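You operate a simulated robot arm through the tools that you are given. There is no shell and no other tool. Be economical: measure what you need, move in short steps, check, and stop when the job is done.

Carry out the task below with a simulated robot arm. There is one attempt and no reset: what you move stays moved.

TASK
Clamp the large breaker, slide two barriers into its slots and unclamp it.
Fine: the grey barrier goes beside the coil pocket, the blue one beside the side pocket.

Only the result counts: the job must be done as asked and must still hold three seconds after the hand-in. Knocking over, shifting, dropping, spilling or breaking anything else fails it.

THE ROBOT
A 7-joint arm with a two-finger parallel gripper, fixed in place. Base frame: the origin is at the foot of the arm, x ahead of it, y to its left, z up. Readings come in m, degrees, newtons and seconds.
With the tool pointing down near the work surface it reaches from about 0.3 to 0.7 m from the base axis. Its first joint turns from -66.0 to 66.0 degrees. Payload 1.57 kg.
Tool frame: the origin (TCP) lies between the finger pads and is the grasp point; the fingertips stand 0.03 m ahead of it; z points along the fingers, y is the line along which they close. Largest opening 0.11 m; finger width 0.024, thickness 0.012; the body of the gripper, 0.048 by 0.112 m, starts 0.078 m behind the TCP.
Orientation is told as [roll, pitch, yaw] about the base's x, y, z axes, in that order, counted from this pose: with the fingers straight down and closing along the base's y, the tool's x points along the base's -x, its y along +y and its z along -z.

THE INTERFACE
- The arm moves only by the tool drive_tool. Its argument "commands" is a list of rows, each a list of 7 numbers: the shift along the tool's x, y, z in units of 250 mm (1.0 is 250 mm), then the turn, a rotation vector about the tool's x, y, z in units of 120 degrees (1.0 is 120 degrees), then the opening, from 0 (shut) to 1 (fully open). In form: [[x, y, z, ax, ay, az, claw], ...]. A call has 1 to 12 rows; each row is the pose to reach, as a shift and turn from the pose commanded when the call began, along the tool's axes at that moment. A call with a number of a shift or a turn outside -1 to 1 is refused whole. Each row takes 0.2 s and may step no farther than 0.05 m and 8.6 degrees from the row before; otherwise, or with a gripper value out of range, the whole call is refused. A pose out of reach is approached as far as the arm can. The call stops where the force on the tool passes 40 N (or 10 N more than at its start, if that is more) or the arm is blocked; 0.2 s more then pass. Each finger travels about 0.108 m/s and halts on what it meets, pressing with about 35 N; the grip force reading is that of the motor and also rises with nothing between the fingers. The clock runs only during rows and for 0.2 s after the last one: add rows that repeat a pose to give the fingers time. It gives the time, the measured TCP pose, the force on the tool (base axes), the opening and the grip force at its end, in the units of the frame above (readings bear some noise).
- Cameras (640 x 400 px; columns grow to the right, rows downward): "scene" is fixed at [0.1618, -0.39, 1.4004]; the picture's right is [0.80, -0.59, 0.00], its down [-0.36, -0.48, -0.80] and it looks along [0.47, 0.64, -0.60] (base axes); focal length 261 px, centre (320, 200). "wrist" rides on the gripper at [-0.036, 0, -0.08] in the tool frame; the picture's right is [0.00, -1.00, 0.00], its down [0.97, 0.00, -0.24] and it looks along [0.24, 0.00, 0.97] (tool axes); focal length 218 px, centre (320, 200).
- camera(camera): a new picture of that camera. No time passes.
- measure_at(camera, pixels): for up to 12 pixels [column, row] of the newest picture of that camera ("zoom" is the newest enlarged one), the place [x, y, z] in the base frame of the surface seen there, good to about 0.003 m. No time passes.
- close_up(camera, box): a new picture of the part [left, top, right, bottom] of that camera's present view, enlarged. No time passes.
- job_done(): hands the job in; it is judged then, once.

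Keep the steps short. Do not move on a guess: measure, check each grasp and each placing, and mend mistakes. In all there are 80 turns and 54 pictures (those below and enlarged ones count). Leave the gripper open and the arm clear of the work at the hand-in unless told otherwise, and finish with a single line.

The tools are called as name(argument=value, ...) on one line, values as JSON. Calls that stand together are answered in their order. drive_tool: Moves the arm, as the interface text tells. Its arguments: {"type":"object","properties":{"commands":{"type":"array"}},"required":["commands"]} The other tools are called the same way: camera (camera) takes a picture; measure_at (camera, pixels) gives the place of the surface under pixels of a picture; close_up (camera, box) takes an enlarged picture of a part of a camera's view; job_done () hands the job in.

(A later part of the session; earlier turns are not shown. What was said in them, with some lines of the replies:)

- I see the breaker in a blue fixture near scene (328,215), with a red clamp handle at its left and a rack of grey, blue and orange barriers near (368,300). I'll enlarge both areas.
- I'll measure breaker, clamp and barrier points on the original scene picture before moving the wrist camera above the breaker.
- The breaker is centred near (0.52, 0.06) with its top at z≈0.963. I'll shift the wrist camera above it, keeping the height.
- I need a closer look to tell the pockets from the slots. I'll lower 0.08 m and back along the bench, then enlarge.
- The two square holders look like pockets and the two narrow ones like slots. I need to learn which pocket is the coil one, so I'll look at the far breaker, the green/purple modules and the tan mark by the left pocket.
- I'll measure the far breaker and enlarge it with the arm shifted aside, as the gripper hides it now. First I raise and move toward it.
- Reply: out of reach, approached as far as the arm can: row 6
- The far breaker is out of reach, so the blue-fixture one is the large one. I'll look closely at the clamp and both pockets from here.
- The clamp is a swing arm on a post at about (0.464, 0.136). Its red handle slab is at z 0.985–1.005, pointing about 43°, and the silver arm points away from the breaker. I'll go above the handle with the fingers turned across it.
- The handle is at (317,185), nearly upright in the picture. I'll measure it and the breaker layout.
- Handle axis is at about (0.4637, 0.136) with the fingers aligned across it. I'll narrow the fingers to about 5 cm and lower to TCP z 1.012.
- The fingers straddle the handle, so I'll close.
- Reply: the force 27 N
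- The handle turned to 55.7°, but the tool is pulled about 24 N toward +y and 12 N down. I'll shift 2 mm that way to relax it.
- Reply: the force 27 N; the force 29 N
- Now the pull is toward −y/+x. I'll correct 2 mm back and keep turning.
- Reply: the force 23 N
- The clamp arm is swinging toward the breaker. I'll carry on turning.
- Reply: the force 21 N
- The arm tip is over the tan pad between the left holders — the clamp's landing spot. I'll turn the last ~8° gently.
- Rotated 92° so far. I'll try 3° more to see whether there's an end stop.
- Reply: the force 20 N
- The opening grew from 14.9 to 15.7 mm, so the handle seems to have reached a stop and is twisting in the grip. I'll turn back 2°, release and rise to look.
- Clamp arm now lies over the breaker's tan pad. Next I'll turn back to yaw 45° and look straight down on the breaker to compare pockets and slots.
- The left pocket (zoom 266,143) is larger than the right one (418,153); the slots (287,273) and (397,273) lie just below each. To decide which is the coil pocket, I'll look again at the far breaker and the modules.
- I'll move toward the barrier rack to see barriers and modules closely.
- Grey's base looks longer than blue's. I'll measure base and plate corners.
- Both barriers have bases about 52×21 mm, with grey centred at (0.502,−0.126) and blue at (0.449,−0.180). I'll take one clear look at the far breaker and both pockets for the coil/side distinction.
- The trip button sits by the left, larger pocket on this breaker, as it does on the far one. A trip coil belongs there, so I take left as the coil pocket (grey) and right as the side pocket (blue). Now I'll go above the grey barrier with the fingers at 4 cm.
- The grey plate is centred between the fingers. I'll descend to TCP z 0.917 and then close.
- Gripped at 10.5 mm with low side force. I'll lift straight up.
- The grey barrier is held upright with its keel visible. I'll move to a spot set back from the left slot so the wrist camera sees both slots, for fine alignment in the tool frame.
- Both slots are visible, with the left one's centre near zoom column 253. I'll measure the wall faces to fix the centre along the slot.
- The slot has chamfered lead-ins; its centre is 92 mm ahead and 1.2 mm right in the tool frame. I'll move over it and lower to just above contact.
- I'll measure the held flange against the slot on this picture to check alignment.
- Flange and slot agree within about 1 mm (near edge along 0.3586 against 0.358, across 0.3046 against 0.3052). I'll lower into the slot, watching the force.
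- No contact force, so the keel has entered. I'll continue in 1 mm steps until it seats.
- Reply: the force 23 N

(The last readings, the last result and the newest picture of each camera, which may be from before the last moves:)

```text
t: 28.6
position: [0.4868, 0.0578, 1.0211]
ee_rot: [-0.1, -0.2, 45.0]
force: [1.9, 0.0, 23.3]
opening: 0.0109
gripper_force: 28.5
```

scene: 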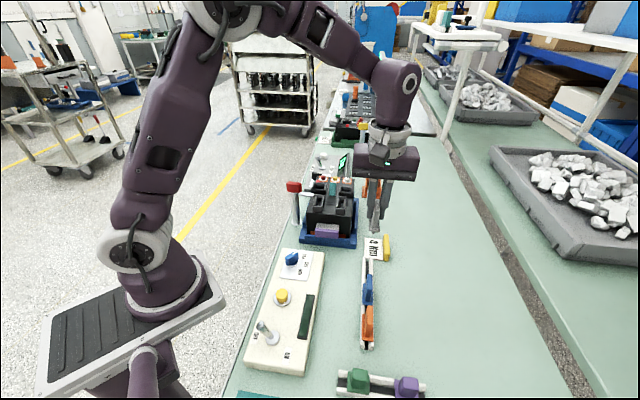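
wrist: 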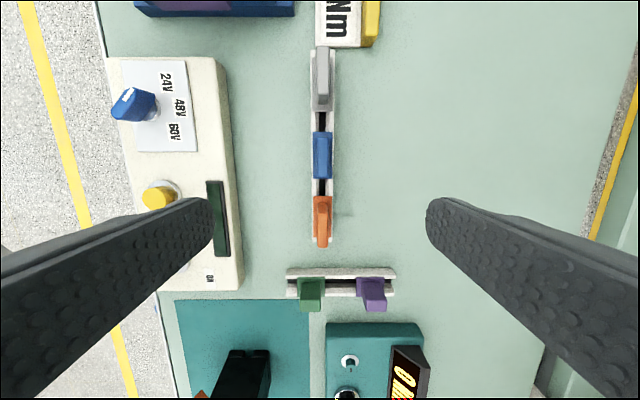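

Contact at z≈1.021 with 23 N, as predicted for a seated flange. I'll open, rise and check.

drive_tool(commands=[[0, 0, -0.004, 0, 0, 0, 0], [0, 0, -0.004, 0, 0, 0, 0.2], [0, 0, -0.004, 0, 0, 0, 0.35], [0, 0, -0.004, 0, 0, 0, 0.35], [0, 0, -0.1, 0, 0, 0, 0.35], [0, 0, -0.25, 0, 0, 0, 0.35], [0, 0, -0.4, 0, 0, 0, 0.35]])

close_up(camera="scene", box=[295, 165, 365, 235])

measure_at(camera="zoom", pixels=[[228, 232], [265, 238], [245, 220], [250, 130]])

```text
t: 30.2
position: [0.4857, 0.0607, 1.1212]
ee_rot: [0.0, 0.1, 45.0]
force: [-0.5, 0.3, -0.1]
opening: 0.0386
gripper_force: 0.0
```

```text
5.71 times, centred on (330, 200) of scene
```

zoom: 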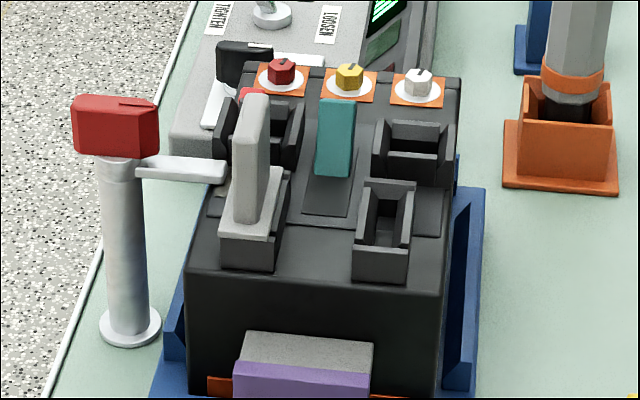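

```text
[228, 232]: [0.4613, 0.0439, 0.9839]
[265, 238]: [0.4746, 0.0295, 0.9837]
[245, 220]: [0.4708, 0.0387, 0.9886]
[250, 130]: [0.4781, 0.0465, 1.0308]
```

Grey is seated flush (flange z≈0.984, squarely on the slot). Now I'll go back to the rack above the blue barrier.

drive_tool(commands=[[0.14, -0.1, 0, 0, 0, -0.0033, 0.35], [0.28, -0.2, 0, 0, 0, -0.0033, 0.35], [0.42, -0.3, 0, 0, 0, -0.0033, 0.35], [0.56, -0.4, 0, 0, 0, -0.0033, 0.4], [0.68, -0.49, 0.05, 0, 0, -0.0033, 0.4], [0.778, -0.5617, 0.15, 0, 0, -0.0033, 0.4], [0.778, -0.5617, 0.28, 0, 0, -0.0033, 0.4], [0.778, -0.5617, 0.4, 0, 0, -0.0033, 0.4], [0.778, -0.5617, 0.4, 0, 0, -0.0033, 0.4]])

close_up(camera="wrist", box=[250, 120, 390, 300])

```text
t: 32.2
position: [0.4479, -0.1759, 1.0185]
ee_rot: [0.1, 0.0, 45.4]
force: [-0.1, -0.8, 0.4]
opening: 0.044
gripper_force: 0.2
```

```text
2.22 times, centred on (320, 210) of wrist
```

zoom: 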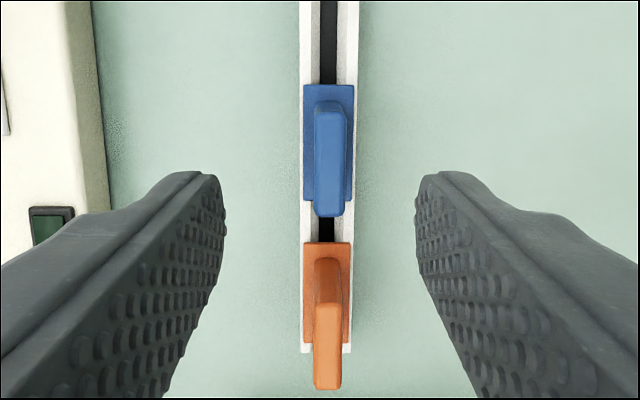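

Blue sits about 4 mm right and 1 mm back of the tool centre. I'll correct that, descend and grip.

drive_tool(commands=[[0.0044, -0.0152, 0.1, 0, 0, 0, 0.4], [0.0044, -0.0152, 0.25, 0, 0, 0, 0.4], [0.0044, -0.0152, 0.405, 0, 0, 0, 0.4], [0.0044, -0.0152, 0.405, 0, 0, 0, 0.0], [0.0044, -0.0152, 0.405, 0, 0, 0, 0.0], [0.0044, -0.0152, 0.405, 0, 0, 0, 0.0]])

```text
t: 33.6
position: [0.4508, -0.1789, 0.919]
ee_rot: [0.0, 0.0, 45.5]
force: [-0.1, -0.5, -0.6]
opening: 0.0108
gripper_force: 28.3
```

Gripped, low force. I'll lift and move to the set-back viewing spot before the right slot.

drive_tool(commands=[[0, 0, -0.03, 0, 0, 0, 0], [0, 0, -0.15, 0, 0, 0, 0], [0, 0, -0.33, 0, 0, 0, 0], [0, 0, -0.51, 0, 0, 0, 0], [0, 0, -0.68, 0, 0, 0, 0], [-0.14, 0.11, -0.68, 0, 0, 0.0033, 0], [-0.28, 0.22, -0.68, 0, 0, 0.0033, 0], [-0.411, 0.3265, -0.68, 0, 0, 0.0033, 0], [-0.411, 0.3265, -0.68, 0, 0, 0.0033, 0]])

close_up(camera="wrist", box=[240, 0, 400, 130])

```text
t: 35.6
position: [0.4648, -0.0504, 1.0894]
ee_rot: [0.0, -0.1, 45.0]
force: [-0.7, 0.0, -0.3]
opening: 0.011
gripper_force: 28.7
```

```text
3.08 times, centred on (320, 65) of wrist
```

zoom: 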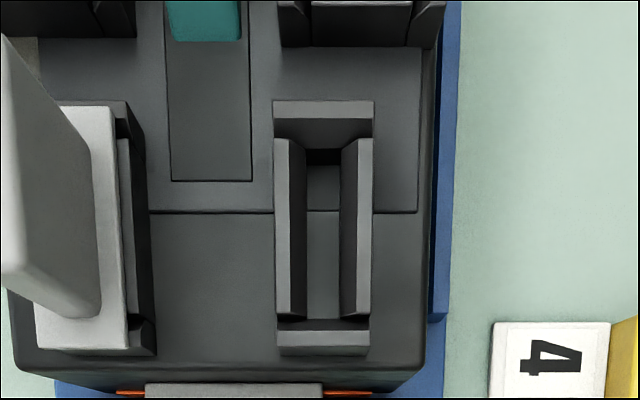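

Right slot centre is 91 mm ahead and 0.9 mm right. I'll move over it and lower to 1.062, then check.

drive_tool(commands=[[-0.13, -0.001, 0, 0, 0, 0, 0], [-0.26, -0.002, 0, 0, 0, 0, 0], [-0.3632, -0.0036, 0, 0, 0, 0, 0], [-0.3632, -0.0036, 0.06, 0, 0, 0, 0], [-0.3632, -0.0036, 0.108, 0, 0, 0, 0]])

close_up(camera="scene", box=[295, 165, 365, 235])

```text
t: 36.8
position: [0.5301, 0.0127, 1.0616]
ee_rot: [0.0, 0.0, 45.0]
force: [0.5, -0.4, -0.8]
opening: 0.0111
gripper_force: 28.9
```

```text
5.71 times, centred on (330, 200) of scene
```

zoom: 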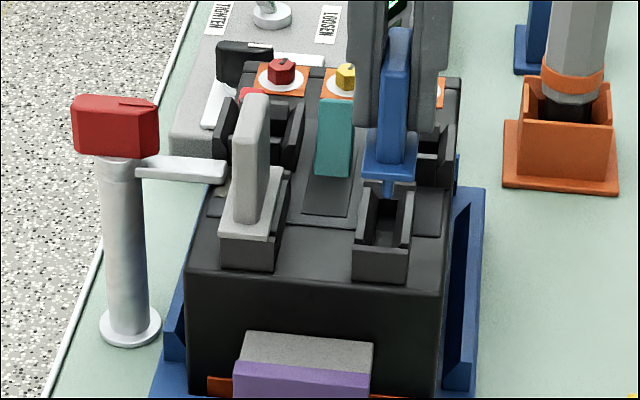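

measure_at(camera="zoom", pixels=[[364, 174], [411, 179], [362, 178], [411, 182], [389, 190], [357, 262], [402, 268], [380, 255], [380, 268], [358, 245], [405, 252]])

```text
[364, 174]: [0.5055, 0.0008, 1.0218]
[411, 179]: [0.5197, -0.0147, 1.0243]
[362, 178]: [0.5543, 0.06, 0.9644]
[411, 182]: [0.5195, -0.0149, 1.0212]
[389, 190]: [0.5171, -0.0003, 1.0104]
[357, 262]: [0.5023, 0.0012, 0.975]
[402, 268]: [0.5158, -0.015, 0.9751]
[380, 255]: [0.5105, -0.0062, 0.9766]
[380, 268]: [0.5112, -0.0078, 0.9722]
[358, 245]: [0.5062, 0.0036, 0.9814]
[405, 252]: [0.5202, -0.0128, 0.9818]
```

Alignment is within 1–2 mm, inside the lead-in chamfers. I'll lower in, watching the force.

drive_tool(commands=[[0, 0, 0.04, 0, 0, 0, 0], [0, 0, 0.08, 0, 0, 0, 0], [0, 0, 0.11, 0, 0, 0, 0], [0, 0, 0.135, 0, 0, 0, 0], [0, 0, 0.15, 0, 0, 0, 0], [0, 0, 0.154, 0, 0, 0, 0], [0, 0, 0.158, 0, 0, 0, 0], [0, 0, 0.162, 0, 0, 0, 0], [0, 0, 0.166, 0, 0, 0, 0]])

```text
t: 38.8
position: [0.5305, 0.0139, 1.0224]
ee_rot: [0.0, 0.0, 45.1]
force: [-0.6, 3.6, 14.4]
opening: 0.0112
gripper_force: 29.2
```

Seated at z≈1.022 with 14 N. I'll nudge 0.5 mm, then release, rise and check.

drive_tool(commands=[[0, 0, 0.002, 0, 0, 0, 0], [0, 0, -0.002, 0, 0, 0, 0], [0, 0, -0.002, 0, 0, 0, 0.2], [0, 0, -0.002, 0, 0, 0, 0.35], [0, 0, -0.002, 0, 0, 0, 0.35], [0, 0, -0.1, 0, 0, 0, 0.35], [0, 0, -0.25, 0, 0, 0, 0.35], [0, 0, -0.4, 0, 0, 0, 0.35]])

close_up(camera="scene", box=[295, 165, 365, 235])

measure_at(camera="zoom", pixels=[[358, 245], [403, 250], [380, 250], [240, 235], [140, 110], [90, 110], [150, 130], [80, 130], [170, 165]])

```text
t: 40.6
position: [0.5316, 0.0131, 1.1209]
ee_rot: [-0.1, 0.0, 45.1]
force: [-0.9, -0.2, 0.4]
opening: 0.0384
gripper_force: 0.0
```

```text
5.71 times, centred on (330, 200) of scene
```

zoom: 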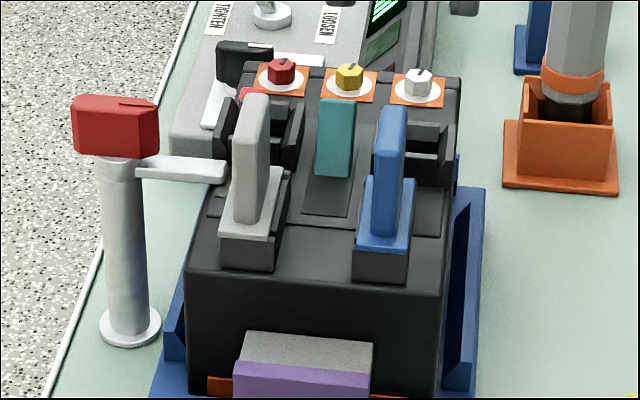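

```text
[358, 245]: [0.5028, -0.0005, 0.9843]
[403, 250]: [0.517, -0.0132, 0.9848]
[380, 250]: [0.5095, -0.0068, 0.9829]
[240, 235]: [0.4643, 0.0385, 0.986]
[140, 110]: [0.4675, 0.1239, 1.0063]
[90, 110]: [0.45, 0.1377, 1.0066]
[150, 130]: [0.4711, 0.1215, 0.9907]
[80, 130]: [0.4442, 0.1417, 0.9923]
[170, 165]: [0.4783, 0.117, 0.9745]
```

Both barriers are seated (flanges z≈0.984). Now to unclamp: back above the red handle, with fingers across it at yaw 136°.

drive_tool(commands=[[-0.012, 0.045, 0, 0, 0, -0.0632, 0.35], [-0.025, 0.09, 0, 0, 0, -0.1264, 0.35], [-0.038, 0.137, 0, 0, 0, -0.1896, 0.35], [-0.05, 0.18, 0, 0, 0, -0.2528, 0.35], [-0.063, 0.228, 0, 0, 0, -0.316, 0.35], [-0.076, 0.274, 0, 0, 0, -0.379, 0.35], [-0.089, 0.32, 0, 0, 0, -0.442, 0.35], [-0.1, 0.365, 0, 0, 0, -0.5056, 0.4], [-0.114, 0.411, 0, 0, 0, -0.5688, 0.4], [-0.127, 0.457, 0, 0, 0, -0.632, 0.4], [-0.139, 0.5, 0, 0, 0, -0.695, 0.4], [-0.152, 0.548, 0, 0, 0, -0.758, 0.4]])

close_up(camera="wrist", box=[250, 130, 390, 260])

```text
t: 43.2
position: [0.4609, 0.1379, 1.1218]
ee_rot: [0.0, -0.1, 136.1]
force: [-0.1, -0.1, 0.6]
opening: 0.0437
gripper_force: 0.1
```

```text
3.08 times, centred on (320, 195) of wrist
```

zoom: 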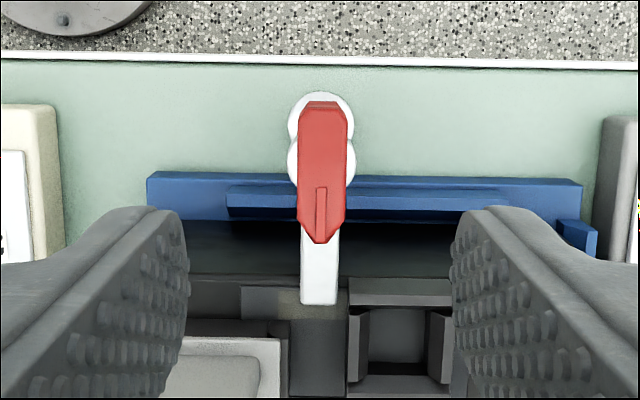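

Handle is centred and aligned. I'll descend to z 1.012 and grip.

drive_tool(commands=[[0, -0.002, 0.14, 0, 0, 0, 0.4], [0, -0.002, 0.29, 0, 0, 0, 0.4], [0, -0.002, 0.436, 0, 0, 0, 0.4], [0, -0.002, 0.436, 0, 0, 0, 0], [0, -0.002, 0.436, 0, 0, 0, 0], [0, -0.002, 0.436, 0, 0, 0, 0]])

```text
t: 44.6
position: [0.4609, 0.1382, 1.014]
ee_rot: [0.2, -0.1, 135.9]
force: [-13.6, -8.6, -3.3]
opening: 0.0147
gripper_force: 30.9
```

Gripped at 14.7 mm. Turning back, with a 1 mm shift to relax the side pull.

drive_tool(commands=[[0, 0.004, 0, 0, 0, 0, 0], [0, 0.004, 0, 0, 0, 0.035, 0], [0, 0.004, 0, 0, 0, 0.07, 0], [0, 0.004, 0, 0, 0, 0.105, 0]])

```text
t: 45.6
position: [0.4608, 0.1372, 1.0131]
ee_rot: [-0.1, 0.0, 123.4]
force: [-1.8, -1.8, 23.4]
opening: 0.0151
gripper_force: 31.0
```

drive_tool(commands=[[0, 0, -0.003, 0, 0, 0.035, 0], [0, 0, -0.003, 0, 0, 0.07, 0], [0, 0, -0.003, 0, 0, 0.105, 0], [0, 0, -0.003, 0, 0, 0.14, 0]])

```text
t: 46.6
position: [0.4617, 0.1386, 1.0133]
ee_rot: [-0.1, -0.1, 106.5]
force: [10.5, 9.3, 24.6]
opening: 0.0152
gripper_force: 30.5
```

drive_tool(commands=[[-0.0027, -0.005, -0.003, 0, 0, 0.035, 0], [-0.0027, -0.005, -0.003, 0, 0, 0.07, 0], [-0.0027, -0.005, -0.003, 0, 0, 0.105, 0], [-0.0027, -0.005, -0.003, 0, 0, 0.14, 0]])

```text
t: 47.6
position: [0.4614, 0.1369, 1.0129]
ee_rot: [0.0, 0.0, 89.7]
force: [16.3, 9.4, 0.8]
opening: 0.0153
gripper_force: 30.4
```

drive_tool(commands=[[-0.004, -0.006, 0, 0, 0, 0.035, 0], [-0.004, -0.006, 0, 0, 0, 0.07, 0], [-0.004, -0.006, 0, 0, 0, 0.105, 0], [-0.004, -0.006, 0, 0, 0, 0.14, 0]])

```text
t: 48.6
position: [0.4617, 0.1371, 1.0126]
ee_rot: [0.3, 0.2, 72.9]
force: [-1.3, 4.2, -18.5]
opening: 0.0149
gripper_force: 30.6
```

drive_tool(commands=[[0, 0, 0.002, 0, 0, 0.035, 0], [0, 0, 0.002, 0, 0, 0.07, 0], [0, 0, 0.002, 0, 0, 0.105, 0], [0, 0, 0.002, 0, 0, 0.14, 0]])

```text
t: 49.6
position: [0.4631, 0.1377, 1.0137]
ee_rot: [0.1, 0.1, 56.1]
force: [-12.2, 0.8, -3.8]
opening: 0.015
gripper_force: 31.0
```

drive_tool(commands=[[0.0022, 0.0033, 0, 0, 0, 0.035, 0], [0.0022, 0.0033, 0, 0, 0, 0.07, 0], [0.0022, 0.0033, 0, 0, 0, 0.106, 0], [0.0022, 0.0033, 0, 0, 0, 0.106, 0]])

```text
t: 50.6
position: [0.4631, 0.1362, 1.0142]
ee_rot: [-0.1, -0.2, 43.5]
force: [-0.4, 0.2, -0.9]
opening: 0.0153
gripper_force: 30.6
```

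Back at 43.5°, the starting angle, with almost no force. I'll release, rise well clear and check everything.

drive_tool(commands=[[0, 0, 0, 0, 0, 0, 0.2], [0, 0, 0, 0, 0, 0, 0.4], [0, 0, 0, 0, 0, 0, 0.4], [0, 0, -0.12, 0, 0, 0, 0.4], [0, 0, -0.3, 0, 0, 0, 0.6], [0, 0, -0.48, 0, 0, 0, 1], [0, 0, -0.66, 0, 0, 0, 1], [0, 0, -0.8, 0, 0, 0, 1]])

camera(camera="scene")

close_up(camera="scene", box=[270, 160, 370, 250])

close_up(camera="wrist", box=[240, 40, 480, 240])

```text
t: 52.4
position: [0.4623, 0.1408, 1.2154]
ee_rot: [0.0, 0.0, 43.5]
force: [0.2, -0.1, -0.4]
opening: 0.1099
gripper_force: 0.1
```

```text
6 pictures are left
```

scene: 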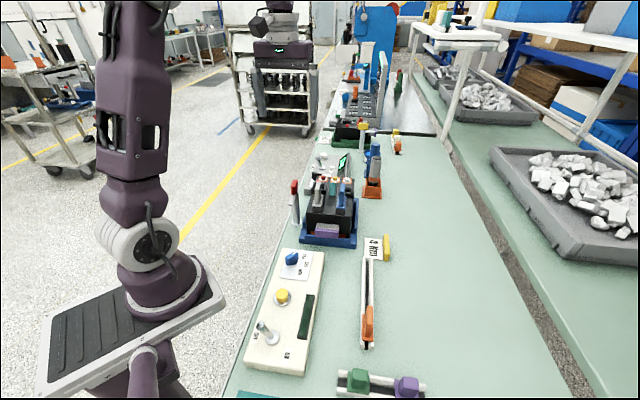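

```text
4.44 times, centred on (320, 205) of scene
```

zoom: 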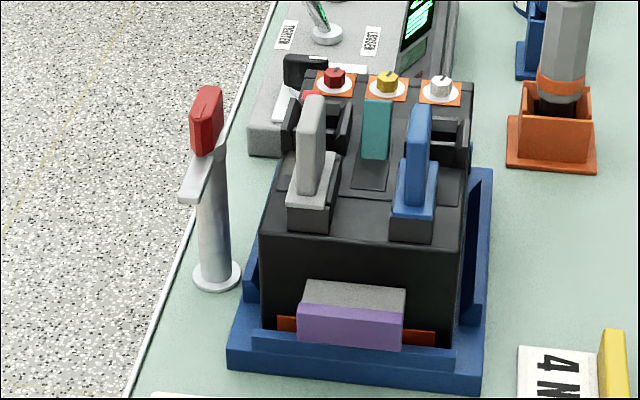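

```text
2.00 times, centred on (360, 140) of wrist
```

zoom: 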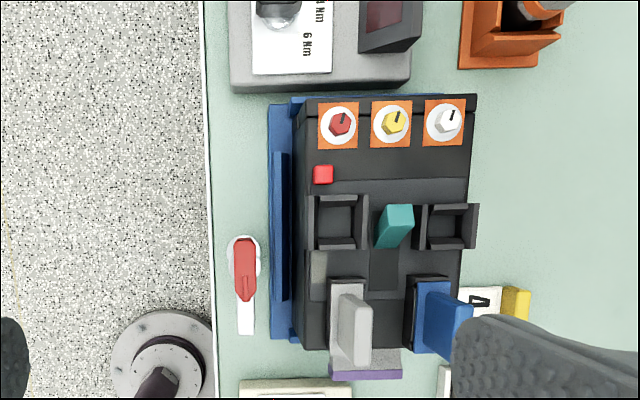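

The clamp is swung back to its starting position. Both barriers stand in their slots, nothing else has moved, and the gripper is open and clear. I'll hand in.

job_done()

```text
The job is handed in.
```

I clamped the breaker, seated grey in the left slot and blue in the right, then unclamped it; no pocket was labelled, so taking the left one (larger, by the red button) as the coil pocket was my inference.
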